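You operate a simulated robot arm through the tools that you are given. There is no shell and no other tool. Be economical: measure what you need, move in short steps, check, and stop when the job is done.

The job below is to be done with a simulated two-armed robot. You get a single attempt, and the scene is never put back.

JOB
Take the grey glue tin and leave it on the front of the grey mat. Take the sandpaper box on the assembly bench and put it away on the top shelf of the brown rack. Take the yellow glue tin on the assembly bench and put it away on the lower shelf of the drying rack. Take the cap off the thinner bottle and lay it down on the grey table. Take the chalk box with the largest size on its label from the grey table and leave it on the board under the slat bench. Press the feed key three times. Take the square tin scoop and leave it on the board under the sill bench. Put the 120 mm yellow stick from the sill bench on the top of the drawer chest. Pull the mixer drawer open. Do these in any order. Set down upright: grey glue tin, yellow glue tin.

It is judged by the outcome, as a careful person would: the job done as asked, and still so three seconds after it is handed in. It fails if anything else is knocked over, pushed out of place, dropped, spilled or broken. A push-on lid holds only when it is set on centred and level and pressed home; a screw cap is set on level and turned clockwise until tight.

ROBOT AND FRAMES
Two 7-joint arms with two-finger parallel grippers on one trunk, on a base that drives. Base frame: it is fixed to the floor where the robot stands at the start and does not move with it; the origin is under the middle of the robot, x ahead of it, y to its left, z up; the surface under the hand at the start is at about z = 0.85. Lengths are in m, angles in rad, forces in N, time in s.
The left shoulder is at the start at [0.06, 0.143, 0.916], the right one opposite. With the tool pointing down near the work surface each hand reaches from about 0.3 to 0.72 m from the robot's upright axis, wherever it stands, measured 20 degrees to its own side. Places, roughly: board under the sill bench [5.7, -4, 0.3]; board under the slat bench [5.7, 0.7, 0.2]; chalk box [5, -1.75, 1]; feed key [5.5, -4.9, 1]; front of the grey mat (17x37 cm) [-0.86, -1.02, 0.86]; grey glue tin [0.5, 0, 1]; lower shelf of the drying rack [-1.1, -2.3, 0.4]; mixer drawer [1, -3.9, 0.7]; sandpaper box [1.75, 0.5, 1]; square tin scoop (8x5x9 cm) [5.8, -4.4, 0.8]; thinner bottle [5, -1.5, 1]; top of the drawer chest [1.5, -1.6, 0.6]; top shelf of the brown rack [-1.2, -3.5, 1.6]; yellow glue tin [2.75, -0.25, 1]; yellow stick [5.75, -4.25, 0.75]. Payload 1.57 kg a hand.
The tool frame of a hand sits at the grasp point between the pads (the TCP): z along the fingers, y along the line on which they close. The tips reach 0.03 m beyond it. Largest opening 0.11 m; finger width 0.024, thickness 0.012; the body of the gripper, 0.048 by 0.112 m, starts 0.078 m behind the TCP.
Orientation is that of the tool frame in the base frame, as a unit quaternion [x, y, z, w]. With the fingers straight down and closing along the base's y, the tool's x points along the base's -x, its y along +y and its z along -z.

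CONTROLS
- The arms move only by the tool send_rows. It takes "left_series", "right_series" or both (then of equal length, played together; a hand with none holds still); each is a list that holds one entry, the list of rows, each a list of 7 numbers: the shift along the tool's x, y, z in units of 25 mm (1.0 is 25 mm), then the turn, a rotation vector about the tool's x, y, z in units of 6 degrees (1.0 is 6 degrees), then the gripper command, from -1 (fully open) to 1 (shut), values between in proportion. In form: [[[x, y, z, rx, ry, rz, claw], ...]]. A call has 1 to 10 rows; each row shifts and turns the commanded pose from where the row before left it, along the tool's axes as they then stand. A call with a number of a shift or a turn outside -1 to 1 is refused whole. A row lasts 0.2 s, in which the tool goes at most 0.05 m and 0.15 rad; a call with a longer step from one row to the next is refused whole, and so is a gripper value outside its range. A pose out of reach is approached as far as the arm can. The call stops where the force on the tool passes 40 N (or 10 N more than at its start, if that is more) or the arm is blocked; 0.2 s more then pass. The fingers move at their own pace (about 0.045 m/s each) and stop on an object; they squeeze with about 37 N. The grip force told is the motor's: it shows also when the fingers shut on nothing. Time passes only in rows, and 0.2 s behind the last, so rows that do not move let the fingers close. It gives the time, the measured TCP pose, the force on the tool (base axes), the opening and the grip force at its end, in the units of the frame above (readings bear some noise), with the torque about the TCP (base axes, N m) and any sound that the robot's microphone picked up.
- Cameras (640 x 400 px; columns grow to the right, rows downward): "scene" is now at [0.0453, 0.0036, 1.5196]; the picture's right is [0.03, -1.00, 0.00], its down [-0.80, -0.02, -0.60] and it looks along [0.60, 0.02, -0.80] (base axes); focal length 289 px, centre (320, 200). "left" rides on the left gripper at [0.07, -0.016, -0.141] in its tool frame; the picture's right is [0.23, 0.97, 0.00], its down [-0.86, 0.20, -0.48] and it looks along [-0.47, 0.11, 0.88] (tool axes); focal length 222 px, centre (320, 200). "right" rides on the right gripper at [0.07, 0.016, -0.141] in its tool frame; the picture's right is [-0.23, 0.97, 0.00], its down [-0.86, -0.20, -0.48] and it looks along [-0.47, -0.11, 0.88] (tool axes); focal length 222 px, centre (320, 200). There is no depth. A picture from a camera that has moved, and an enlarged one, comes with that camera's place and axes in the base frame and with its lens.
- snapshot(camera): a new picture of that camera. The clock stands still meanwhile.
- raise_lower(by): slides the trunk up (or, below 0, down) by that many m; the arms and the scene camera ride with it, the base frame stays. It gives what a move gives, with no picture.
- drive_base(legs): drives the robot by 1 to 6 legs, each [ahead, left, turn to the left] in m, m and rad, along the robot's own axes; the way and the turn of a leg run together, so that a leg with both is an arc; at most 1.5 m and 3.142 rad a leg. The arms and the cameras ride along, it lands a little off, and it stops where it bumps. It gives what a move gives.
- turn_head(pan, tilt): turns the head with the scene camera to pan (to the left, within 1.501 rad either way) and tilt (down, from -0.506 to 1.204), counted from straight ahead of the robot. It gives what a move gives.
- close_up(camera, box): a new picture of the part [left, top, right, bottom] of that camera's present view, enlarged. The clock stands still meanwhile.
- job_done(): hands the job in; it is judged then, once.

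Go step by step. Nothing tells you exact positions but the pictures and the camera data: compare them with the known pose of the tool, close in by small moves and look again before you grip or let go. The budget is 217 turns and 228 pictures, counting those below and the enlarged ones. Unless the task says otherwise, let go and move clear before handing in, and close with one line.

The tools are called after "Emit:" as name(argument=value, ...) on one line, values as JSON. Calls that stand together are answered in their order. send_rows: Moves the arms, as the interface text tells. Its arguments: {"type":"object","properties":{"left_series":{"type":"array","items":{"type":"array","items":{"type":"array","items":{"type":"number"}}}},"right_series":{"type":"array","items":{"type":"array","items":{"type":"array","items":{"type":"number"}}}}},"required":[]} The other tools are called the same way: raise_lower (by) slides the trunk up or down; drive_base (legs) drives the base; turn_head (pan, tilt) turns the head that bears the scene camera; snapshot (camera) takes a picture; close_up (camera, box) takes an enlarged picture of a part of a camera's view; job_done () hands the job in.

At the start:

```text
clock: 0.0
left_ee_pos: [0.4254, 0.3142, 1.0461]
left_ee_rot: [0.0, 1.0, 0.0, 0.0]
left_force: [0.0, 0.0, -0.3]
left_ft_torque: [0.0, -0.02, -0.04]
left_grip_width: 0.1099
left_grip_force: 0.0
right_ee_pos: [0.4512, -0.1008, 1.095]
right_ee_rot: [0.0, 1.0, 0.0, 0.0]
right_force: [-0.8, 0.0, -0.7]
right_ft_torque: [-0.02, 0.01, 0.0]
right_grip_width: 0.1101
right_grip_force: 0.0
trunk travel left (down, up): [-0.515, 0.075]
robot x, y, heading: [0.0023, -0.0005, -0.0]
head pan, tilt: [0.031, 0.923]
```

scene: 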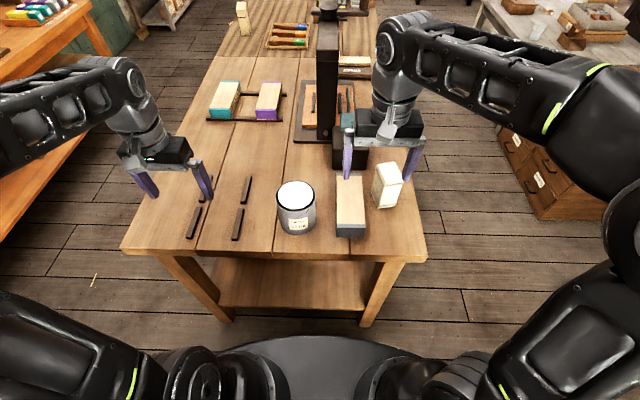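
right: 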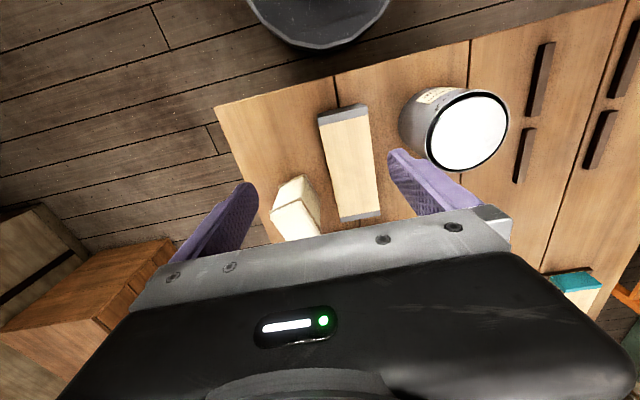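
left: 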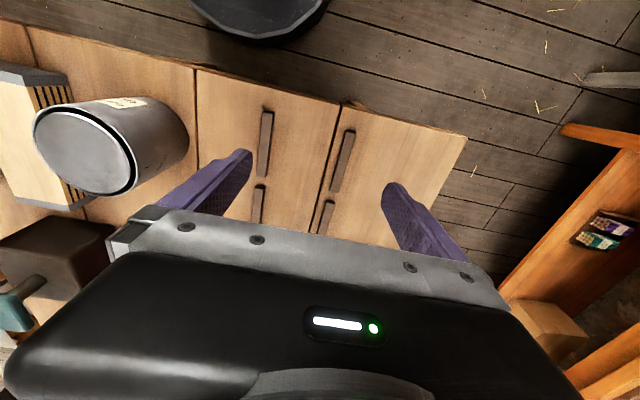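

The grey tin stands on the bench just ahead, at about (0.49, 0.08). I'll take a closer look at it and at the surroundings before moving.

Emit:
close_up(camera="scene", box=[200, 120, 440, 270])

Emit:
turn_head(pan=0, tilt=0.4)

Emit:
snapshot(camera="scene")

Emit:
turn_head(pan=-1.5, tilt=0.4)

Emit:
snapshot(camera="scene")

```text
2.67 times, centred on (320, 195) of scene
camera zoom: at [0.0453, 0.0036, 1.5196], right [0.03, -1.0, 0.0], down [-0.8, -0.02, -0.6], along [0.6, 0.02, -0.8], focal length 770 px, centre (320, 213)
```

zoom: 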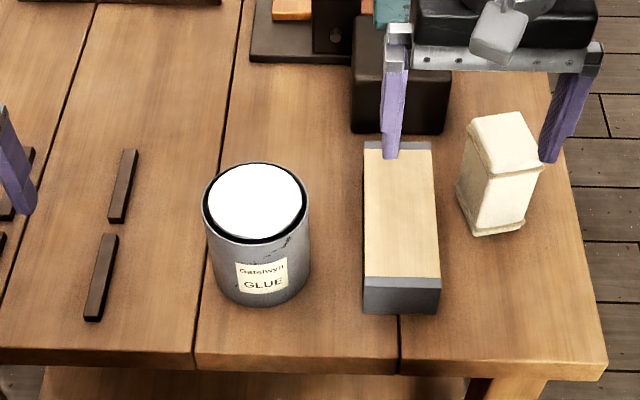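

```text
clock: 0.9
left_ee_pos: [0.4254, 0.3142, 1.0473]
left_ee_rot: [-0.001, 1.0, 0.001, 0.001]
left_force: [0.4, 0.0, 0.2]
left_ft_torque: [0.01, 0.0, -0.01]
left_grip_width: 0.1101
left_grip_force: 0.0
right_ee_pos: [0.4495, -0.1018, 1.0948]
right_ee_rot: [0.001, 1.0, 0.001, 0.001]
right_force: [0.0, 0.2, -0.3]
right_ft_torque: [0.0, 0.02, 0.01]
right_grip_width: 0.1099
right_grip_force: 0.1
trunk travel left (down, up): [-0.515, 0.075]
robot x, y, heading: [-0.0006, 0.0023, 0.003]
head pan, tilt: [0.0, 0.4]
```

```text
223 pictures are left
camera scene: at [0.0638, 0.0012, 1.5642], right [0.0, -1.0, 0.0], down [-0.39, 0.0, -0.92], along [0.92, 0.0, -0.39], focal length 289 px, centre (320, 200)
```

scene: 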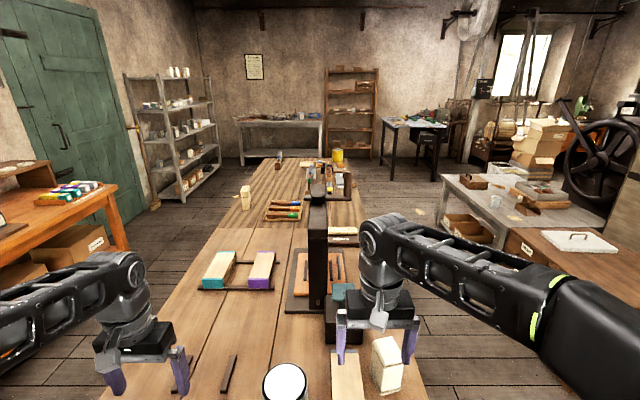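

```text
clock: 2.5
left_ee_pos: [0.4252, 0.315, 1.0454]
left_ee_rot: [0.0, 1.0, 0.0, 0.002]
left_force: [-0.3, 1.3, -0.2]
left_ft_torque: [0.02, -0.03, -0.02]
left_grip_width: 0.1101
left_grip_force: 0.0
right_ee_pos: [0.4505, -0.1009, 1.0954]
right_ee_rot: [0.0, 1.0, 0.0, -0.001]
right_force: [-0.8, 0.4, 0.5]
right_ft_torque: [-0.01, -0.02, 0.03]
right_grip_width: 0.11
right_grip_force: 0.0
trunk travel left (down, up): [-0.515, 0.075]
robot x, y, heading: [0.0003, -0.0032, 0.001]
head pan, tilt: [-1.499, 0.4]
```

```text
222 pictures are left
camera scene: at [-0.0222, -0.0912, 1.5643], right [-1.0, -0.07, 0.0], down [-0.03, 0.39, -0.92], along [0.07, -0.92, -0.39], focal length 289 px, centre (320, 200)
```

scene: 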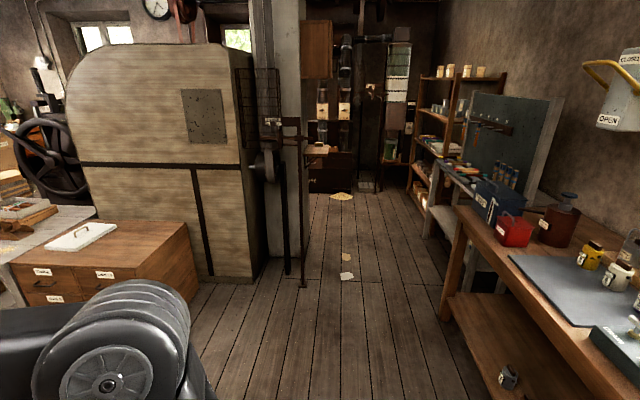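

The long bench ahead is the assembly bench; the mat is on the bench behind on the right. I'll bring the right hand over the grey tin, high above it, and check.

Emit:
send_rows(right_series=[[[-0.14, 0.89, 0, 0, 0, 0, -1], [-0.14, 0.89, 0, 0, 0, 0, -1], [-0.14, 0.89, 0, 0, 0, 0, -1], [-0.14, 0.89, 0, 0, 0, 0, -1], [-0.14, 0.89, 0, 0, 0, 0, -1], [-0.14, 0.89, 0, 0, 0, 0, -1], [-0.14, 0.89, 0, 0, 0, 0, -1], [-0.14, 0.89, 0, 0, 0, 0, -1], [0, 0, 0, 0, 0, 0, -1]]])

Emit:
snapshot(camera="right")

Emit:
turn_head(pan=0, tilt=0.9)

Emit:
snapshot(camera="scene")

```text
clock: 4.5
left_ee_pos: [0.4245, 0.3154, 1.0467]
left_ee_rot: [0.0, 1.0, 0.0, 0.001]
left_force: [-0.1, 1.1, -0.4]
left_ft_torque: [0.01, -0.04, 0.02]
left_grip_width: 0.1101
left_grip_force: 0.1
right_ee_pos: [0.4643, -0.0017, 1.0949]
right_ee_rot: [-0.002, 1.0, 0.002, 0.002]
right_force: [-0.6, -0.3, -0.3]
right_ft_torque: [0.0, 0.01, -0.01]
right_grip_width: 0.1097
right_grip_force: 0.1
right hand out of reach, approached as far as the arm can: row 5, 6, 7, 8
trunk travel left (down, up): [-0.515, 0.075]
robot x, y, heading: [0.0011, 0.0035, -0.003]
head pan, tilt: [-1.499, 0.4]
```

```text
221 pictures are left
camera right: at [0.3942, 0.0154, 1.2366], right [0.23, 0.97, 0.0], down [0.85, -0.2, 0.48], along [0.47, -0.11, -0.88], focal length 222 px, centre (320, 200)
```

right: 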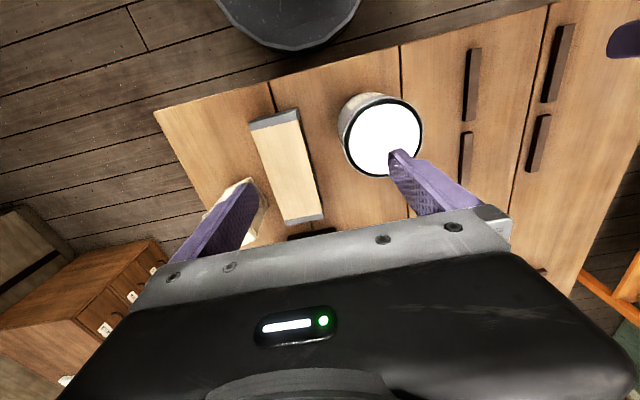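

```text
clock: 6.2
left_ee_pos: [0.4244, 0.3149, 1.0457]
left_ee_rot: [0.0, 1.0, 0.0, 0.002]
left_force: [-0.2, -0.3, 0.3]
left_ft_torque: [0.0, -0.01, -0.01]
left_grip_width: 0.11
left_grip_force: 0.0
right_ee_pos: [0.4649, -0.0011, 1.0957]
right_ee_rot: [0.0, 1.0, 0.001, 0.001]
right_force: [-0.1, 0.2, -1.3]
right_ft_torque: [0.03, 0.0, -0.01]
right_grip_width: 0.11
right_grip_force: 0.0
trunk travel left (down, up): [-0.515, 0.075]
robot x, y, heading: [0.0003, 0.0008, -0.001]
head pan, tilt: [0.0, 0.901]
```

```text
220 pictures are left
camera scene: at [0.0466, 0.0012, 1.5213], right [0.0, -1.0, 0.0], down [-0.78, 0.0, -0.62], along [0.62, 0.0, -0.78], focal length 289 px, centre (320, 200)
```

scene: 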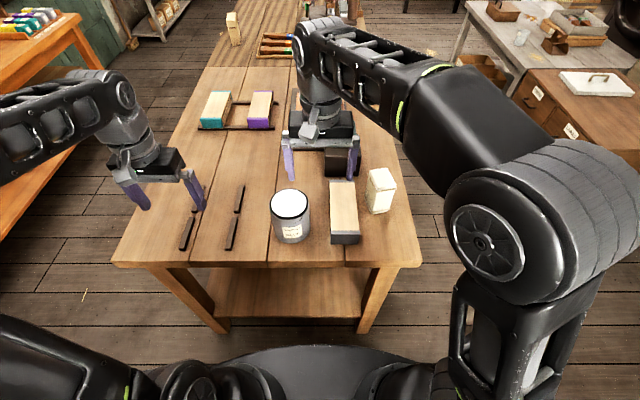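

The right hand cannot cross the midline, so I'll return it and use the left hand instead.

Emit:
send_rows(left_series=[[[-0.22, -0.95, 0, 0, 0, 0, -1], [-0.22, -0.95, 0, 0, 0, 0, -1], [-0.22, -0.95, 0, 0, 0, 0, -1], [-0.22, -0.95, 0, 0, 0, 0, -1], [-0.22, -0.95, 0, 0, 0, 0, -1], [-0.22, -0.95, 0, 0, 0, 0, -1], [-0.22, -0.95, 0, 0, 0, 0, -1], [-0.22, -0.95, 0, 0, 0, 0, -1], [-0.22, -0.95, 0, 0, 0, 0, -1], [-0.22, -0.95, 0, 0, 0, 0, -1]]], right_series=[[[0, -1, 0, 0, 0, 0, -1], [0, -1, 0, 0, 0, 0, -1], [0, -1, 0, 0, 0, 0, -1], [0, -1, 0, 0, 0, 0, -1], [0, -1, 0, 0, 0, 0, -1], [0, -1, 0, 0, 0, 0, -1], [0, -1, 0, 0, 0, 0, -1], [0, -1, 0, 0, 0, 0, -1], [0, 0, 0, 0, 0, 0, -1], [0, 0, 0, 0, 0, 0, -1]]])

Emit:
snapshot(camera="left")

Emit:
snapshot(camera="scene")

```text
clock: 8.3
left_ee_pos: [0.4812, 0.0752, 1.0462]
left_ee_rot: [0.0, 1.0, -0.001, 0.001]
left_force: [-0.6, 0.4, 0.3]
left_ft_torque: [0.02, 0.02, 0.0]
left_grip_width: 0.1099
left_grip_force: 0.2
right_ee_pos: [0.4667, -0.2033, 1.095]
right_ee_rot: [-0.001, 1.0, 0.0, -0.001]
right_force: [-0.5, -0.2, 0.5]
right_ft_torque: [0.01, -0.01, 0.01]
right_grip_width: 0.1099
right_grip_force: 0.1
trunk travel left (down, up): [-0.515, 0.075]
robot x, y, heading: [-0.0017, 0.0001, -0.001]
head pan, tilt: [0.0, 0.901]
```

```text
219 pictures are left
camera left: at [0.4102, 0.0588, 1.1884], right [-0.23, 0.97, 0.0], down [0.85, 0.2, 0.48], along [0.47, 0.11, -0.88], focal length 222 px, centre (320, 200)
```

left: 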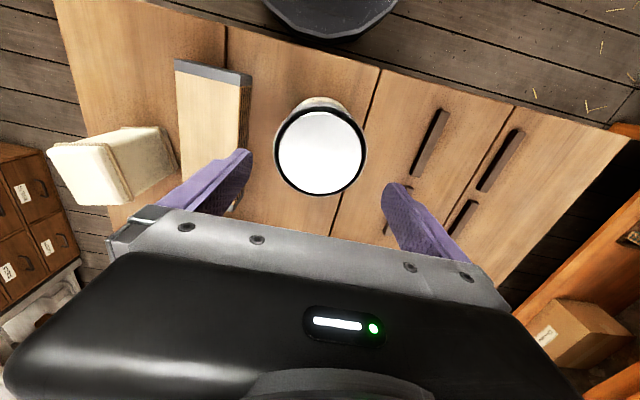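

```text
218 pictures are left
camera scene: at [0.0469, 0.0005, 1.5213], right [0.0, -1.0, 0.0], down [-0.78, 0.0, -0.62], along [0.62, 0.0, -0.78], focal length 289 px, centre (320, 200)
```

scene: 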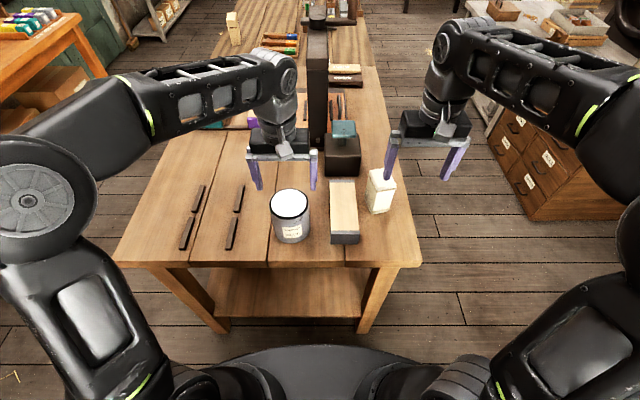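

Both views place the tin under the left hand at about (0.478, 0.075). I'll lower and grip.

Emit:
send_rows(left_series=[[[0.1, 0, 0.9, 0, 0, 0, -1], [0, 0, 0.9, 0, 0, 0, -1], [0, 0, 0.9, 0, 0, 0, -1], [0, 0, 0.9, 0, 0, 0, -1], [0, 0, 0.9, 0, 0, 0, -1], [0, 0, 0.9, 0, 0, 0, -1], [0, 0, 0, 0, 0, 0, 1], [0, 0, 0, 0, 0, 0, 1], [0, 0, 0, 0, 0, 0, 1]]])

Emit:
snapshot(camera="left")

```text
clock: 10.3
left_ee_pos: [0.4784, 0.0763, 0.9097]
left_ee_rot: [0.001, 1.0, -0.001, 0.0]
left_force: [0.4, -1.5, -0.6]
left_ft_torque: [-0.15, -0.32, -0.09]
left_grip_width: 0.0986
left_grip_force: 34.7
right_ee_pos: [0.4665, -0.2036, 1.095]
right_ee_rot: [0.001, 1.0, 0.0, -0.001]
right_force: [-0.4, 0.4, 1.4]
right_ft_torque: [-0.02, -0.01, -0.04]
right_grip_width: 0.1097
right_grip_force: 0.1
trunk travel left (down, up): [-0.515, 0.075]
robot x, y, heading: [-0.0013, -0.0023, 0.006]
head pan, tilt: [0.0, 0.901]
```

```text
217 pictures are left
camera left: at [0.4079, 0.0595, 1.0532], right [-0.23, 0.97, 0.0], down [0.85, 0.2, 0.48], along [0.47, 0.11, -0.88], focal length 222 px, centre (320, 200)
```

left: 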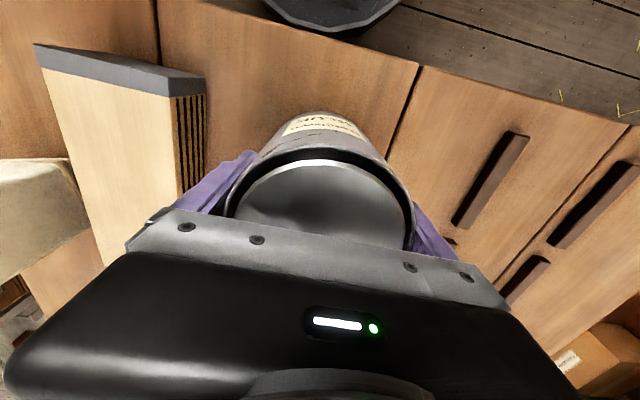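

Gripped at 0.099 m. I'll lift it and look at the mat bench behind on the right.

Emit:
send_rows(left_series=[[[0, 0, -0.8, 0, 0, 0, 1], [0, 0, -0.8, 0, 0, 0, 1], [0, 0, -0.8, 0, 0, 0, 1], [0, 0, -0.8, 0, 0, 0, 1], [0, 0, -0.8, 0, 0, 0, 1], [0, 0, -0.8, 0, 0, 0, 1], [0, 0, -0.8, 0, 0, 0, 1], [0, 0, -0.4, 0, 0, 0, 1]]])

Emit:
drive_base(legs=[[-0.3, 0, 0], [0, 0, -1.57]])

Emit:
turn_head(pan=-0.7, tilt=0.5)

Emit:
snapshot(camera="scene")

```text
clock: 12.2
left_ee_pos: [0.4774, 0.0784, 1.0601]
left_ee_rot: [0.0, 1.0, 0.0, -0.001]
left_force: [0.0, -0.8, -8.0]
left_ft_torque: [-0.04, -0.01, -0.02]
left_grip_width: 0.0984
left_grip_force: 36.7
right_ee_pos: [0.4677, -0.2016, 1.0952]
right_ee_rot: [0.0, 1.0, 0.0, -0.001]
right_force: [0.7, 0.4, 0.5]
right_ft_torque: [0.0, 0.03, 0.02]
right_grip_width: 0.1101
right_grip_force: 0.0
trunk travel left (down, up): [-0.515, 0.075]
robot x, y, heading: [0.0037, -0.0018, 0.004]
head pan, tilt: [0.0, 0.901]
```

```text
clock: 18.0
left_ee_pos: [-0.2207, -0.4754, 1.0611]
left_ee_rot: [0.704, 0.71, -0.001, 0.0]
left_force: [0.9, -0.2, -8.0]
left_ft_torque: [0.02, -0.02, 0.03]
left_grip_width: 0.0986
left_grip_force: 36.9
right_ee_pos: [-0.5005, -0.4679, 1.0947]
right_ee_rot: [0.705, 0.71, 0.0, 0.0]
right_force: [0.0, 0.7, 0.9]
right_ft_torque: [-0.03, 0.0, 0.0]
right_grip_width: 0.1101
right_grip_force: 0.0
trunk travel left (down, up): [-0.515, 0.075]
robot x, y, heading: [-0.302, 0.0009, -1.565]
head pan, tilt: [0.0, 0.901]
```

```text
clock: 19.1
left_ee_pos: [-0.2205, -0.4766, 1.0599]
left_ee_rot: [0.705, 0.71, 0.0, 0.0]
left_force: [-0.7, -0.5, -7.3]
left_ft_torque: [-0.01, -0.01, 0.02]
left_grip_width: 0.0988
left_grip_force: 37.2
right_ee_pos: [-0.4994, -0.468, 1.0948]
right_ee_rot: [0.705, 0.71, 0.0, 0.0]
right_force: [-0.5, -0.4, -0.3]
right_ft_torque: [0.0, 0.0, 0.01]
right_grip_width: 0.1102
right_grip_force: 0.1
trunk travel left (down, up): [-0.515, 0.075]
robot x, y, heading: [-0.3019, -0.0014, -1.57]
head pan, tilt: [-0.7, 0.499]
```

```text
216 pictures are left
camera scene: at [-0.3577, -0.0395, 1.5551], right [-0.77, 0.64, 0.0], down [0.31, 0.37, -0.88], along [-0.56, -0.68, -0.48], focal length 289 px, centre (320, 200)
```

scene: 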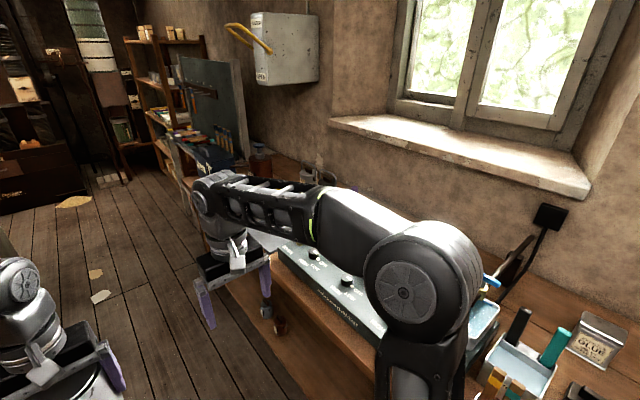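

The mat's front sits near (-0.86, -1.02) on a bench whose edge is at x≈-0.71. I'll drive alongside and turn to face it.

Emit:
drive_base(legs=[[0.94, 0, 0], [0, 0, -1.57]])

Emit:
turn_head(pan=0, tilt=0.9)

Emit:
snapshot(camera="scene")

Emit:
snapshot(camera="left")

```text
clock: 27.8
left_ee_pos: [-0.7634, -1.0187, 1.0609]
left_ee_rot: [1.0, 0.008, 0.0, -0.001]
left_force: [-1.1, 0.9, -7.5]
left_ft_torque: [0.02, -0.05, 0.02]
left_grip_width: 0.0985
left_grip_force: 36.8
right_ee_pos: [-0.7596, -0.7394, 1.0957]
right_ee_rot: [1.0, 0.009, -0.001, 0.0]
right_force: [-0.5, -0.8, -1.0]
right_ft_torque: [-0.04, -0.02, -0.03]
right_grip_width: 0.1097
right_grip_force: 0.0
trunk travel left (down, up): [-0.515, 0.075]
robot x, y, heading: [-0.2893, -0.9317, -3.124]
head pan, tilt: [-0.7, 0.499]
```

```text
clock: 28.9
left_ee_pos: [-0.7638, -1.0192, 1.0611]
left_ee_rot: [1.0, 0.009, 0.0, 0.0]
left_force: [-0.1, 0.1, -8.6]
left_ft_torque: [-0.02, -0.01, -0.01]
left_grip_width: 0.0987
left_grip_force: 37.3
right_ee_pos: [-0.7585, -0.7391, 1.0948]
right_ee_rot: [1.0, 0.009, 0.0, 0.0]
right_force: [0.4, 0.4, -0.3]
right_ft_torque: [0.01, 0.05, 0.04]
right_grip_width: 0.1098
right_grip_force: 0.1
trunk travel left (down, up): [-0.515, 0.075]
robot x, y, heading: [-0.2855, -0.9331, -3.125]
head pan, tilt: [0.0, 0.901]
```

```text
215 pictures are left
camera scene: at [-0.3338, -0.9334, 1.5213], right [-0.02, 1.0, 0.0], down [0.78, 0.01, -0.62], along [-0.62, -0.01, -0.78], focal length 289 px, centre (320, 200)
```

scene: 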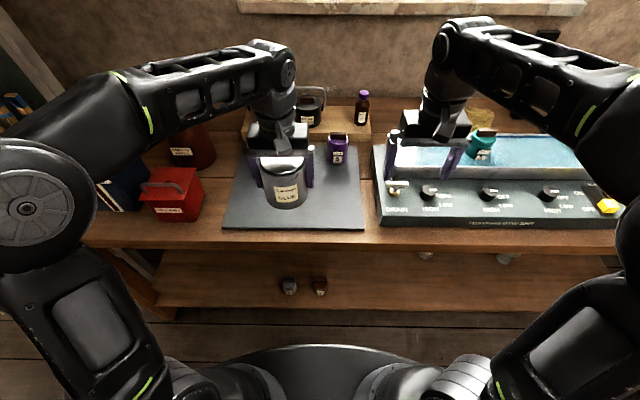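

```text
214 pictures are left
camera left: at [-0.6942, -1.0025, 1.2025], right [0.24, -0.97, 0.0], down [-0.85, -0.21, 0.48], along [-0.46, -0.12, -0.88], focal length 222 px, centre (320, 200)
```

left: 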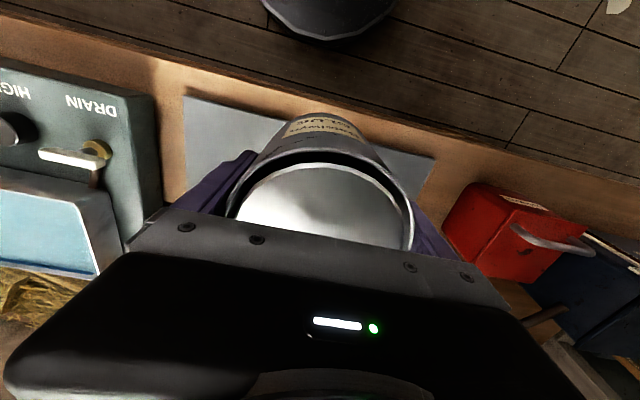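

The mat spans x -0.76 to -1.10 and y -0.82 to -1.20. I'll move the tin to (-0.85, -1.03) and lower it almost to the mat.

Emit:
send_rows(left_series=[[[-0.85, 0.1, 0, 0, 0, 0, 1], [-0.85, 0.1, 0, 0, 0, 0, 1], [-0.85, 0.1, 0, 0, 0, 0, 1], [-0.85, 0.1, 0, 0, 0, 0, 1], [0, 0, 0.9, 0, 0, 0, 1], [0, 0, 0.9, 0, 0, 0, 1], [0, 0, 0.9, 0, 0, 0, 1], [0, 0, 0.9, 0, 0, 0, 1], [0, 0, 0.9, 0, 0, 0, 1], [0, 0, 0.9, 0, 0, 0, 1]]])

Emit:
send_rows(left_series=[[[0, 0, 0.1, 0, 0, 0, 1], [0, 0, 0.1, 0, 0, 0, 1], [0, 0, 0.1, 0, 0, 0, 1], [0, 0, 0, 0, 0, 0, 1]]])

Emit:
snapshot(camera="scene")

```text
clock: 31.1
left_ee_pos: [-0.8479, -1.0311, 0.926]
left_ee_rot: [1.0, 0.007, -0.001, 0.0]
left_force: [0.4, -0.2, -8.5]
left_ft_torque: [0.02, -0.05, 0.01]
left_grip_width: 0.0987
left_grip_force: 36.7
right_ee_pos: [-0.7598, -0.7409, 1.095]
right_ee_rot: [1.0, 0.008, 0.0, 0.0]
right_force: [0.5, -0.2, -0.7]
right_ft_torque: [0.02, -0.01, 0.0]
right_grip_width: 0.1099
right_grip_force: 0.0
trunk travel left (down, up): [-0.515, 0.075]
robot x, y, heading: [-0.2904, -0.9342, -3.124]
head pan, tilt: [0.0, 0.901]
```

```text
clock: 32.1
left_ee_pos: [-0.8487, -1.03, 0.921]
left_ee_rot: [1.0, 0.007, -0.004, 0.0]
left_force: [3.5, -0.9, 52.3]
left_ft_torque: [-0.86, 1.35, -0.24]
left_grip_width: 0.0981
left_grip_force: 36.0
right_ee_pos: [-0.757, -0.7392, 1.0963]
right_ee_rot: [1.0, 0.009, -0.001, 0.0]
right_force: [0.3, 0.5, 0.4]
right_ft_torque: [0.0, -0.01, -0.02]
right_grip_width: 0.11
right_grip_force: 0.0
trunk travel left (down, up): [-0.515, 0.075]
robot x, y, heading: [-0.2871, -0.9349, -3.121]
head pan, tilt: [0.0, 0.901]
```

```text
213 pictures are left
camera scene: at [-0.3308, -0.9328, 1.5217], right [-0.02, 1.0, 0.0], down [0.78, 0.01, -0.62], along [-0.62, -0.01, -0.78], focal length 289 px, centre (320, 200)
```

scene: 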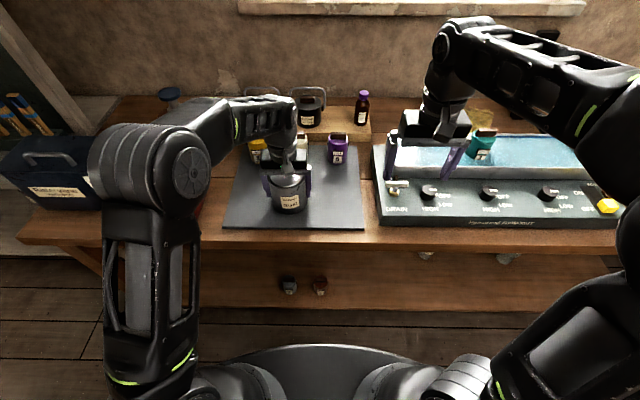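

It is on the mat. I'll ease off, open, and lift straight up.

Emit:
send_rows(left_series=[[[0, 0, -0.1, 0, 0, 0, 1], [0, 0, 0, 0, 0, 0, 0.6], [0, 0, 0, 0, 0, 0, -0.8], [0, 0, 0, 0, 0, 0, -1], [0, 0, -0.5, 0, 0, 0, -1], [0, 0, -0.8, 0, 0, 0, -1], [0, 0, -1, 0, 0, 0, -1], [0, 0, -1, 0, 0, 0, -1], [0, 0, -1, 0, 0, 0, -1], [0, 0, -1, 0, 0, 0, -1]]])

Emit:
snapshot(camera="left")

Emit:
snapshot(camera="scene")

```text
clock: 34.3
left_ee_pos: [-0.8485, -1.0304, 1.0531]
left_ee_rot: [1.0, 0.008, 0.0, 0.0]
left_force: [-0.2, 0.5, 0.2]
left_ft_torque: [-0.01, -0.01, 0.02]
left_grip_width: 0.1098
left_grip_force: 0.1
right_ee_pos: [-0.759, -0.7395, 1.0955]
right_ee_rot: [1.0, 0.008, 0.001, -0.001]
right_force: [-1.0, -0.5, 0.9]
right_ft_torque: [-0.01, 0.03, 0.01]
right_grip_width: 0.1097
right_grip_force: 0.0
trunk travel left (down, up): [-0.515, 0.075]
robot x, y, heading: [-0.2935, -0.9305, -3.124]
head pan, tilt: [0.0, 0.901]
```

```text
212 pictures are left
camera left: at [-0.7787, -1.0136, 1.1954], right [0.24, -0.97, 0.0], down [-0.85, -0.21, 0.48], along [-0.46, -0.12, -0.88], focal length 222 px, centre (320, 200)
```

left: 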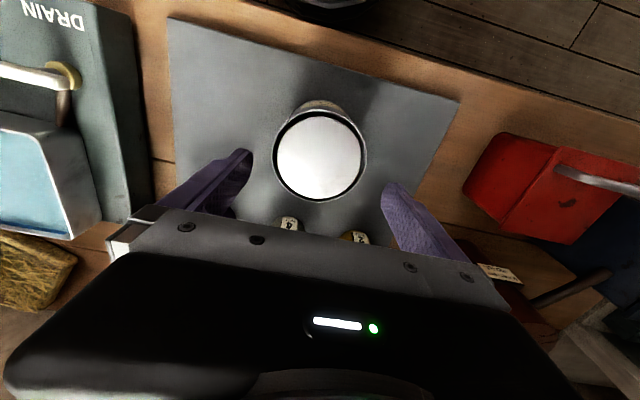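

```text
211 pictures are left
camera scene: at [-0.333, -0.9334, 1.5212], right [-0.02, 1.0, 0.0], down [0.78, 0.01, -0.62], along [-0.62, -0.01, -0.78], focal length 289 px, centre (320, 200)
```

scene: 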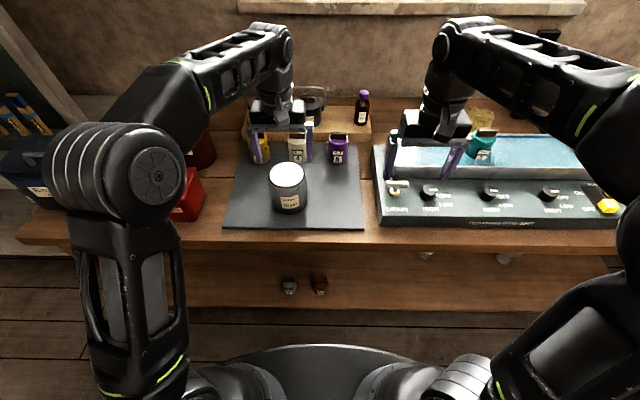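

Grey tin done. I'll tuck the hands, back away and go round to the north side of the assembly bench for the sandpaper box.

Emit:
send_rows(left_series=[[[0.6, 0.4, -0.2, 0, 0, 0, -1], [0.6, 0.4, -0.2, 0, 0, 0, -1], [0.6, 0.4, -0.2, 0, 0, 0, -1], [0.6, 0.4, -0.2, 0, 0, 0, -1], [0.6, 0.4, -0.2, 0, 0, 0, -1], [0.6, 0.4, -0.2, 0, 0, 0, -1], [0.6, 0.4, -0.2, 0, 0, 0, -1], [0.6, 0.4, -0.2, 0, 0, 0, -1], [0.6, 0.4, 0, 0, 0, 0, -1], [0.6, 0.4, 0, 0, 0, 0, -1]]], right_series=[[[0.25, 0, 0, 0, 0, 0, -1], [0.25, 0, 0, 0, 0, 0, -1], [0.25, 0, 0, 0, 0, 0, -1], [0.25, 0, 0, 0, 0, 0, -1], [0.25, 0, 0, 0, 0, 0, -1], [0.25, 0, 0, 0, 0, 0, -1], [0.25, 0, 0, 0, 0, 0, -1], [0.25, 0, 0, 0, 0, 0, -1], [0, 0, 0, 0, 0, 0, -1], [0, 0, 0, 0, 0, 0, -1]]])

Emit:
drive_base(legs=[[-0.25, 0, 0], [0, -1.0, 0], [0, -0.9, 0], [0, 0, 1.554]])

Emit:
turn_head(pan=0.9, tilt=0.5)

Emit:
snapshot(camera="scene")

```text
clock: 36.5
left_ee_pos: [-0.6957, -1.1268, 1.0928]
left_ee_rot: [1.0, 0.009, -0.001, 0.001]
left_force: [0.6, 0.3, 0.7]
left_ft_torque: [-0.01, 0.01, -0.02]
left_grip_width: 0.1099
left_grip_force: 0.0
right_ee_pos: [-0.7087, -0.7402, 1.0967]
right_ee_rot: [1.0, 0.008, 0.0, 0.0]
right_force: [-0.1, -0.3, 0.0]
right_ft_torque: [0.01, 0.0, 0.01]
right_grip_width: 0.11
right_grip_force: 0.2
trunk travel left (down, up): [-0.515, 0.075]
robot x, y, heading: [-0.2857, -0.9343, -3.124]
head pan, tilt: [0.0, 0.901]
```

```text
clock: 51.2
left_ee_pos: [0.1129, 0.5634, 1.0919]
left_ee_rot: [0.702, 0.712, -0.001, 0.001]
left_force: [-0.6, -0.4, -0.1]
left_ft_torque: [-0.02, -0.01, -0.03]
left_grip_width: 0.1102
left_grip_force: 0.0
right_ee_pos: [-0.2759, 0.5509, 1.0955]
right_ee_rot: [0.702, 0.712, -0.001, 0.0]
right_force: [0.0, 0.3, 0.2]
right_ft_torque: [-0.02, 0.01, 0.02]
right_grip_width: 0.11
right_grip_force: 0.1
trunk travel left (down, up): [-0.515, 0.075]
robot x, y, heading: [-0.0779, 0.9732, -1.557]
head pan, tilt: [0.0, 0.901]
```

```text
clock: 52.4
left_ee_pos: [0.1127, 0.5627, 1.0929]
left_ee_rot: [0.703, 0.711, -0.001, 0.001]
left_force: [0.1, 0.0, -0.2]
left_ft_torque: [0.03, 0.01, -0.01]
left_grip_width: 0.1101
left_grip_force: 0.0
right_ee_pos: [-0.2754, 0.551, 1.0953]
right_ee_rot: [0.702, 0.712, 0.0, 0.0]
right_force: [-0.1, -0.7, 0.4]
right_ft_torque: [0.01, 0.01, 0.0]
right_grip_width: 0.1103
right_grip_force: 0.0
trunk travel left (down, up): [-0.515, 0.075]
robot x, y, heading: [-0.0814, 0.9715, -1.554]
head pan, tilt: [0.901, 0.499]
```

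```text
210 pictures are left
camera scene: at [-0.007, 0.9463, 1.5551], right [-0.61, -0.79, 0.0], down [-0.38, 0.29, -0.88], along [0.69, -0.54, -0.48], focal length 289 px, centre (320, 200)
```

scene: 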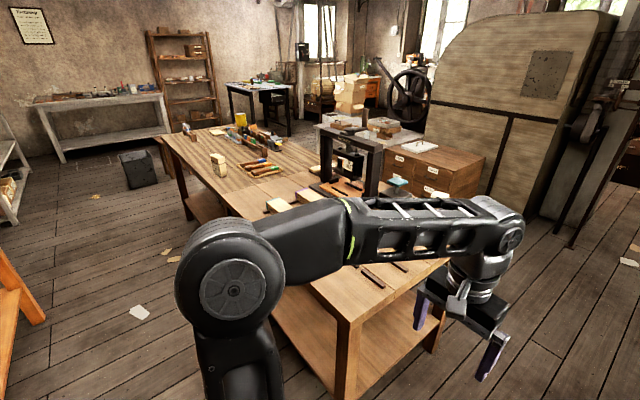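

The box stands at the far part of the bench; the north aisle is clear. I'll strafe along it.

Emit:
drive_base(legs=[[0, 1.3, 0]])

Emit:
turn_head(pan=0.4, tilt=0.8)

Emit:
snapshot(camera="scene")

```text
clock: 59.0
left_ee_pos: [1.4174, 0.5668, 1.0937]
left_ee_rot: [0.708, 0.706, 0.0, 0.001]
left_force: [-0.2, -0.4, -0.5]
left_ft_torque: [-0.02, 0.02, 0.0]
left_grip_width: 0.1098
left_grip_force: 0.1
right_ee_pos: [1.0272, 0.5618, 1.0965]
right_ee_rot: [0.707, 0.707, 0.0, 0.0]
right_force: [-0.4, -0.1, -0.2]
right_ft_torque: [-0.01, 0.0, 0.04]
right_grip_width: 0.1099
right_grip_force: 0.1
trunk travel left (down, up): [-0.515, 0.075]
robot x, y, heading: [1.2304, 0.9768, -1.569]
head pan, tilt: [0.901, 0.499]
```

```text
clock: 59.9
left_ee_pos: [1.4165, 0.5674, 1.0933]
left_ee_rot: [0.708, 0.706, -0.001, 0.001]
left_force: [0.4, 0.3, 0.2]
left_ft_torque: [0.01, -0.01, 0.0]
left_grip_width: 0.1101
left_grip_force: 0.1
right_ee_pos: [1.0287, 0.5615, 1.0953]
right_ee_rot: [0.708, 0.706, 0.0, 0.0]
right_force: [-0.7, 0.8, -0.3]
right_ft_torque: [-0.01, -0.01, -0.02]
right_grip_width: 0.11
right_grip_force: 0.1
trunk travel left (down, up): [-0.515, 0.075]
robot x, y, heading: [1.2339, 0.9759, -1.574]
head pan, tilt: [0.4, 0.799]
```

```text
209 pictures are left
camera scene: at [1.2636, 0.9351, 1.5292], right [-0.92, -0.39, 0.0], down [-0.28, 0.66, -0.7], along [0.27, -0.64, -0.72], focal length 289 px, centre (320, 200)
```

scene: 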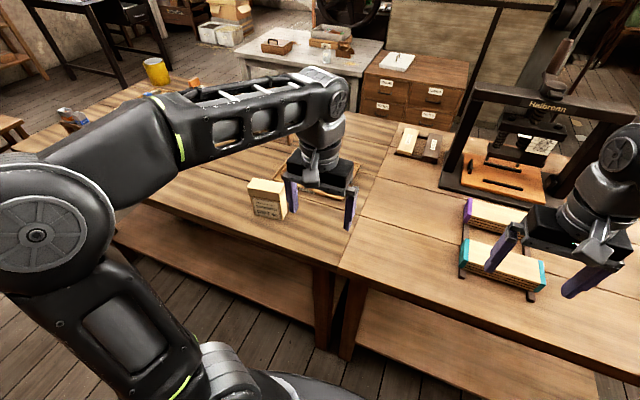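

The sandpaper box is just left of my left hand, near (1.63, 0.45). Closer look.

Emit:
close_up(camera="scene", box=[210, 150, 370, 250])

Emit:
snapshot(camera="left")

```text
4.00 times, centred on (290, 200) of scene
camera zoom: at [1.2636, 0.9351, 1.5292], right [-0.92, -0.39, 0.0], down [-0.28, 0.66, -0.7], along [0.27, -0.64, -0.72], focal length 1155 px, centre (440, 200)
```

zoom: 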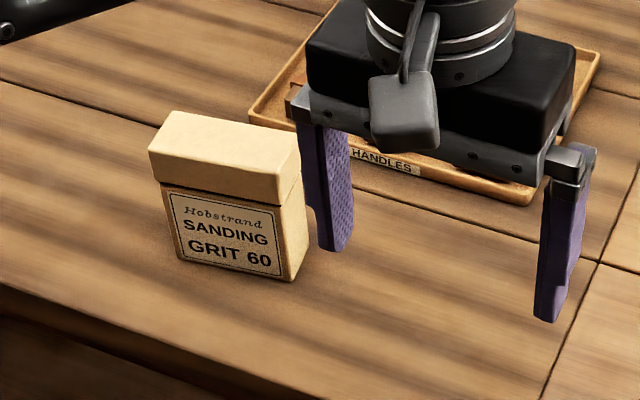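

```text
207 pictures are left
camera left: at [1.4011, 0.636, 1.2352], right [0.97, 0.23, 0.0], down [0.2, -0.85, 0.48], along [0.11, -0.47, -0.88], focal length 222 px, centre (320, 200)
```

left: 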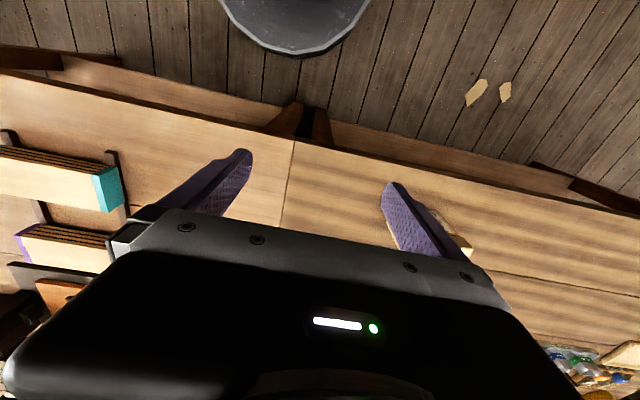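

Box is about 9.7 × 4 × 11.5 cm, centred near (1.636, 0.441). The top shelf is at z≈1.56, so before grasping I'll test whether the left hand can reach that high with fingers horizontal.

Emit:
raise_lower(by=0.07)

Emit:
send_rows(left_series=[[[-0.8, 0, -0.8, 0, 0, 0, -1], [-0.8, 0, -0.8, 0, 0, 0, -1], [0, 0, 0, 0, -1, 0, -1], [0, 0, 0, 0, -1, 0, -1], [0, 0, 0, 0, -1, 0, -1], [0, 0, 0, 0, -1, 0, -1], [0, 0, 0, 0, -1, 0, -1], [0, 0, 0, 0, -1, 0, -1], [0, 0, 0, 0, -1, 0, -1], [0, 0, 0, 0, -1, 0, -1]]])

Emit:
send_rows(left_series=[[[0, 0, 0, 0, -1, 0, -1], [0, 0, 0, 0, -1, 0, -1], [0, 0, 0, 0, -1, 0, -1], [0, 0, 0, 0, -1, 0, -1], [0, 0, 0, 0, -1, 0, -1], [0, 0, 0, 0, -1, 0, -1], [0, 0, 0, 0, -1, 0, -1], [-1, 0, 0, 0, 0, 0, -1], [-1, 0, 0, 0, 0, 0, -1], [-1, 0, 0, 0, 0, 0, -1]]])

Emit:
send_rows(left_series=[[[-1, 0, 0, 0, 0, 0, -1], [-1, 0, 0, 0, 0, 0, -1], [-1, 0, 0, 0, 0, 0, -1], [-1, 0, 0, 0, 0, 0, -1], [-1, 0, 0, 0, 0, 0, -1], [-1, 0, 0, 0, 0, 0, -1], [-1, 0, 0, 0, 0, 0, -1], [-1, 0, 0, 0, 0, 0, -1], [-1, 0, 0, 0, 0, 0, -1], [-1, 0, 0, 0, 0, 0, -1]]])

```text
clock: 61.0
left_ee_pos: [1.4163, 0.5676, 1.1638]
left_ee_rot: [0.708, 0.706, 0.0, 0.001]
left_force: [0.2, -0.4, 0.4]
left_ft_torque: [-0.03, 0.0, -0.01]
left_grip_width: 0.11
left_grip_force: 0.0
right_ee_pos: [1.0293, 0.5602, 1.1664]
right_ee_rot: [0.708, 0.706, 0.0, 0.0]
right_force: [-0.1, -0.8, 0.0]
right_ft_torque: [0.02, 0.0, 0.01]
right_grip_width: 0.1099
right_grip_force: 0.0
trunk travel left (down, up): [-0.585, 0.005]
robot x, y, heading: [1.2299, 0.9807, -1.57]
head pan, tilt: [0.4, 0.799]
```

```text
clock: 63.2
left_ee_pos: [1.4164, 0.5676, 1.1624]
left_ee_rot: [0.646, 0.645, -0.289, 0.289]
left_force: [0.5, 0.3, 0.2]
left_ft_torque: [0.01, 0.01, -0.02]
left_grip_width: 0.1102
left_grip_force: 0.0
left hand out of reach, approached as far as the arm can: row 1, 2
right_ee_pos: [1.0292, 0.5614, 1.1656]
right_ee_rot: [0.708, 0.706, 0.0, 0.001]
right_force: [0.4, 0.9, -0.3]
right_ft_torque: [-0.03, 0.0, -0.03]
right_grip_width: 0.1101
right_grip_force: 0.1
trunk travel left (down, up): [-0.585, 0.005]
robot x, y, heading: [1.2292, 0.9797, -1.574]
head pan, tilt: [0.4, 0.799]
```

```text
clock: 64.6
left_ee_pos: [1.3247, 0.489, 1.2639]
left_ee_rot: [-0.554, -0.5, 0.556, -0.366]
left_force: [0.7, -0.3, -0.2]
left_ft_torque: [0.0, -0.01, 0.01]
left_grip_width: 0.1101
left_grip_force: 0.0
left hand out of reach, approached as far as the arm can: row 1, 2, 3, 4, 5, 6
right_ee_pos: [1.028, 0.562, 1.1661]
right_ee_rot: [0.708, 0.706, 0.0, 0.0]
right_force: [-0.3, -0.5, 0.4]
right_ft_torque: [0.03, -0.01, -0.01]
right_grip_width: 0.11
right_grip_force: 0.0
trunk travel left (down, up): [-0.585, 0.005]
robot x, y, heading: [1.2301, 0.9756, -1.573]
head pan, tilt: [0.4, 0.799]
stopped in row 6 (left hand): the arm was blocked; the commanded pose is now the measured one
```

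```text
clock: 66.8
left_ee_pos: [1.357, 0.4504, 1.5101]
left_ee_rot: [-0.553, -0.501, 0.554, -0.368]
left_force: [0.3, 0.3, 0.9]
left_ft_torque: [0.01, -0.02, 0.0]
left_grip_width: 0.1099
left_grip_force: 0.0
right_ee_pos: [1.0288, 0.5621, 1.1653]
right_ee_rot: [0.708, 0.706, 0.0, 0.0]
right_force: [-0.6, 0.0, 0.8]
right_ft_torque: [0.03, 0.01, 0.04]
right_grip_width: 0.11
right_grip_force: 0.0
trunk travel left (down, up): [-0.585, 0.005]
robot x, y, heading: [1.2303, 0.9794, -1.578]
head pan, tilt: [0.4, 0.799]
```

The horizontal hand climbs well. I'll test a bit higher and look at the posture.

Emit:
send_rows(left_series=[[[-1, 0, 0, 0, 0, 0, -1], [-1, 0, 0, 0, 0, 0, -1], [-1, 0, 0, 0, 0, 0, -1], [-1, 0, 0, 0, 0, 0, -1], [-1, 0, 0, 0, 0, 0, -1], [0, 0, 0, 0, 0, 0, -1]]])

Emit:
snapshot(camera="scene")

```text
clock: 68.2
left_ee_pos: [1.3706, 0.4345, 1.6318]
left_ee_rot: [-0.554, -0.501, 0.555, -0.367]
left_force: [0.0, 0.6, 0.7]
left_ft_torque: [0.0, 0.0, 0.05]
left_grip_width: 0.1103
left_grip_force: 0.0
right_ee_pos: [1.0286, 0.5627, 1.1659]
right_ee_rot: [0.708, 0.706, 0.0, 0.0]
right_force: [-0.3, -0.3, 0.1]
right_ft_torque: [0.04, 0.01, -0.01]
right_grip_width: 0.1102
right_grip_force: 0.1
trunk travel left (down, up): [-0.585, 0.005]
robot x, y, heading: [1.2317, 0.9765, -1.57]
head pan, tilt: [0.4, 0.799]
```

```text
206 pictures are left
camera scene: at [1.2636, 0.9355, 1.5992], right [-0.92, -0.39, 0.0], down [-0.28, 0.66, -0.7], along [0.27, -0.64, -0.72], focal length 289 px, centre (320, 200)
```

scene: 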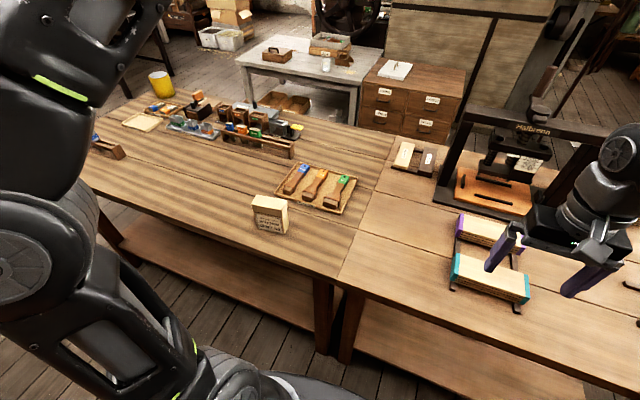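

High reach works (z 1.63 with horizontal fingers). I'll align with the box, with the hand pitched 20° down and yawed to match its face.

Emit:
drive_base(legs=[[-0.04, 0.24, 0]])

Emit:
send_rows(left_series=[[[0, 0, 0, -0.92, 0.485, 0.15, -1], [0, 0, 0, -0.92, 0.485, 0.15, -1], [0, 0, 0, -0.92, 0.485, 0.15, -1], [0, 0, 0, -0.92, 0.485, 0.15, -1], [0.9395, 0, 0.342, 0, 0, 0, -1], [0.9395, 0, 0.342, 0, 0, 0, -1], [0.9395, 0, 0.342, 0, 0, 0, -1], [0.9395, 0, 0.342, 0, 0, 0, -1], [0.9395, 0, 0.342, 0, 0, 0, -1], [0.9395, 0, 0.342, 0, 0, 0, -1]]])

```text
clock: 70.0
left_ee_pos: [1.6092, 0.4718, 1.6312]
left_ee_rot: [-0.554, -0.5, 0.555, -0.367]
left_force: [0.7, 0.6, 0.1]
left_ft_torque: [-0.01, -0.03, -0.06]
left_grip_width: 0.1099
left_grip_force: 0.0
right_ee_pos: [1.2681, 0.6015, 1.1672]
right_ee_rot: [0.708, 0.706, 0.0, 0.0]
right_force: [1.1, -0.6, -0.1]
right_ft_torque: [-0.04, 0.02, 0.02]
right_grip_width: 0.1098
right_grip_force: 0.0
trunk travel left (down, up): [-0.585, 0.005]
robot x, y, heading: [1.4711, 1.019, -1.572]
head pan, tilt: [0.4, 0.799]
```

```text
clock: 72.2
left_ee_pos: [1.6063, 0.4695, 1.4794]
left_ee_rot: [0.542, 0.614, -0.379, 0.431]
left_force: [0.5, 0.4, -0.7]
left_ft_torque: [0.03, -0.03, -0.02]
left_grip_width: 0.1101
left_grip_force: 0.0
left hand out of reach, approached as far as the arm can: row 4
right_ee_pos: [1.2671, 0.6011, 1.1646]
right_ee_rot: [0.708, 0.706, -0.001, 0.0]
right_force: [0.0, 1.1, 0.3]
right_ft_torque: [-0.01, -0.03, -0.01]
right_grip_width: 0.1102
right_grip_force: 0.0
trunk travel left (down, up): [-0.585, 0.005]
robot x, y, heading: [1.4711, 1.0161, -1.573]
head pan, tilt: [0.4, 0.799]
```

Emit:
send_rows(left_series=[[[0.97, 0.06, 0.02, 0, 0, 0, -1], [0.97, 0.06, 0.02, 0, 0, 0, -1], [0.97, 0.06, 0.02, 0, 0, 0, -1], [0.97, 0.06, 0.02, 0, 0, 0, -1], [0.97, 0.06, 0.02, 0, 0, 0, -1], [0.97, 0.06, 0.02, 0, 0, 0, -1], [0.97, 0.06, 0.02, 0, 0, 0, -1], [0.97, 0.06, 0.02, 0, 0, 0, -1], [0.97, 0.06, 0.02, 0, 0, 0, -1], [0.97, 0.06, 0.02, 0, 0, 0, -1]]])

Emit:
send_rows(left_series=[[[0.94, 0, 0.34, 0, 0, 0, -1], [0.94, 0, 0.34, 0, 0, 0, -1], [0.94, 0, 0.34, 0, 0, 0, -1], [0.94, 0, 0.34, 0, 0, 0, -1], [0.94, 0, 0.34, 0, 0, 0, -1], [0.94, 0, 0.34, 0, 0, 0, -1], [0.94, 0, 0.34, 0, 0, 0, -1], [0.94, 0, 0.34, 0, 0, 0, -1]]])

Emit:
snapshot(camera="left")

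Emit:
snapshot(camera="scene")

```text
clock: 74.4
left_ee_pos: [1.6132, 0.5476, 1.2501]
left_ee_rot: [0.543, 0.614, -0.379, 0.431]
left_force: [-0.4, 0.0, -0.4]
left_ft_torque: [-0.01, -0.01, 0.04]
left_grip_width: 0.1101
left_grip_force: 0.1
right_ee_pos: [1.266, 0.6009, 1.1664]
right_ee_rot: [0.709, 0.706, -0.001, 0.0]
right_force: [0.7, -0.2, -0.4]
right_ft_torque: [0.0, -0.02, 0.01]
right_grip_width: 0.1102
right_grip_force: 0.0
trunk travel left (down, up): [-0.585, 0.005]
robot x, y, heading: [1.4704, 1.0179, -1.576]
head pan, tilt: [0.4, 0.799]
```

```text
clock: 76.2
left_ee_pos: [1.5906, 0.4988, 1.0724]
left_ee_rot: [0.542, 0.614, -0.378, 0.432]
left_force: [-0.1, -0.6, -0.4]
left_ft_torque: [0.03, -0.03, -0.01]
left_grip_width: 0.1099
left_grip_force: 0.0
left hand out of reach, approached as far as the arm can: row 2, 3, 4, 5, 6, 7, 8
right_ee_pos: [1.2662, 0.6011, 1.1658]
right_ee_rot: [0.708, 0.706, 0.0, 0.001]
right_force: [0.0, -0.6, 0.3]
right_ft_torque: [0.02, 0.0, -0.01]
right_grip_width: 0.1099
right_grip_force: 0.0
trunk travel left (down, up): [-0.585, 0.005]
robot x, y, heading: [1.4697, 1.0199, -1.576]
head pan, tilt: [0.4, 0.799]
```

```text
205 pictures are left
camera left: at [1.555, 0.6515, 1.0563], right [0.96, 0.2, -0.21], down [0.18, 0.18, 0.97], along [0.23, -0.96, 0.14], focal length 222 px, centre (320, 200)
```

left: 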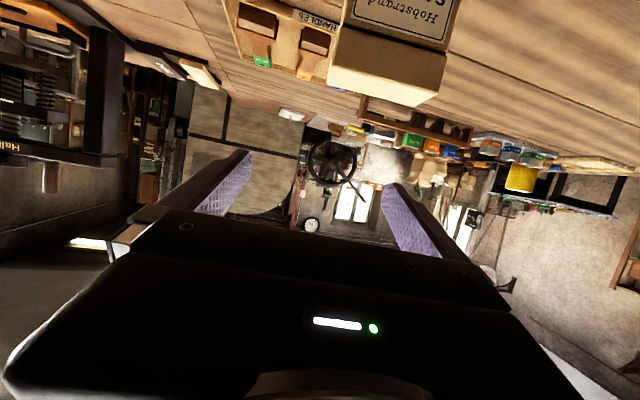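

```text
204 pictures are left
camera scene: at [1.5018, 0.9737, 1.5992], right [-0.92, -0.39, 0.0], down [-0.28, 0.66, -0.7], along [0.27, -0.64, -0.72], focal length 289 px, centre (320, 200)
```

scene: 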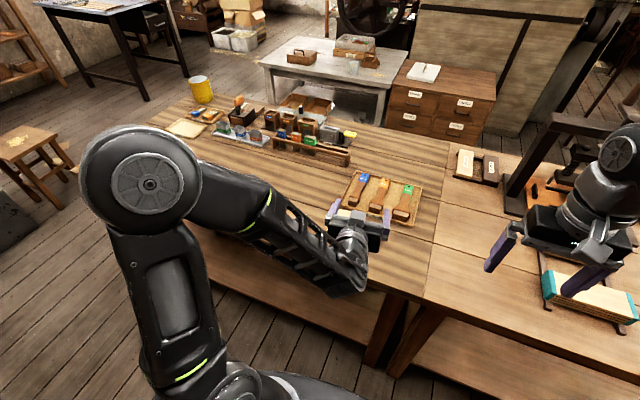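

Low and close is out of reach with this posture, but the same posture worked at 1.25. So I'll lift the hand back to there, pull the right hand clear of the bench edge, then lower the trunk instead.

Emit:
send_rows(left_series=[[[-0.94, 0, -0.34, 0, 0, 0, -1], [-0.94, 0, -0.34, 0, 0, 0, -1], [-0.94, 0, -0.34, 0, 0, 0, -1], [-0.94, 0, -0.34, 0, 0, 0, -1], [-0.94, 0, -0.34, 0, 0, 0, -1], [-0.94, 0, -0.34, 0, 0, 0, -1], [-0.94, 0, -0.34, 0, 0, 0, -1], [-0.94, 0, -0.34, 0, 0, 0, -1]]], right_series=[[[0.4, -0.3, 0, 0, 0, 0, -1], [0.4, -0.3, 0, 0, 0, 0, -1], [0.4, -0.3, 0, 0, 0, 0, -1], [0.4, -0.3, 0, 0, 0, 0, -1], [0.4, -0.3, 0, 0, 0, 0, -1], [0.4, -0.3, 0, 0, 0, 0, -1], [0.4, -0.3, 0, 0, 0, 0, -1], [0.4, -0.3, 0, 0, 0, 0, -1]]])

```text
clock: 78.0
left_ee_pos: [1.5899, 0.4994, 1.2735]
left_ee_rot: [0.542, 0.613, -0.379, 0.432]
left_force: [0.3, 0.0, -0.6]
left_ft_torque: [0.03, -0.02, 0.0]
left_grip_width: 0.1097
left_grip_force: 0.1
right_ee_pos: [1.2051, 0.6823, 1.1658]
right_ee_rot: [0.708, 0.706, 0.0, 0.0]
right_force: [0.5, 0.5, 0.0]
right_ft_torque: [-0.02, 0.01, -0.01]
right_grip_width: 0.1097
right_grip_force: 0.1
trunk travel left (down, up): [-0.585, 0.005]
robot x, y, heading: [1.4699, 1.0189, -1.575]
head pan, tilt: [0.4, 0.799]
```

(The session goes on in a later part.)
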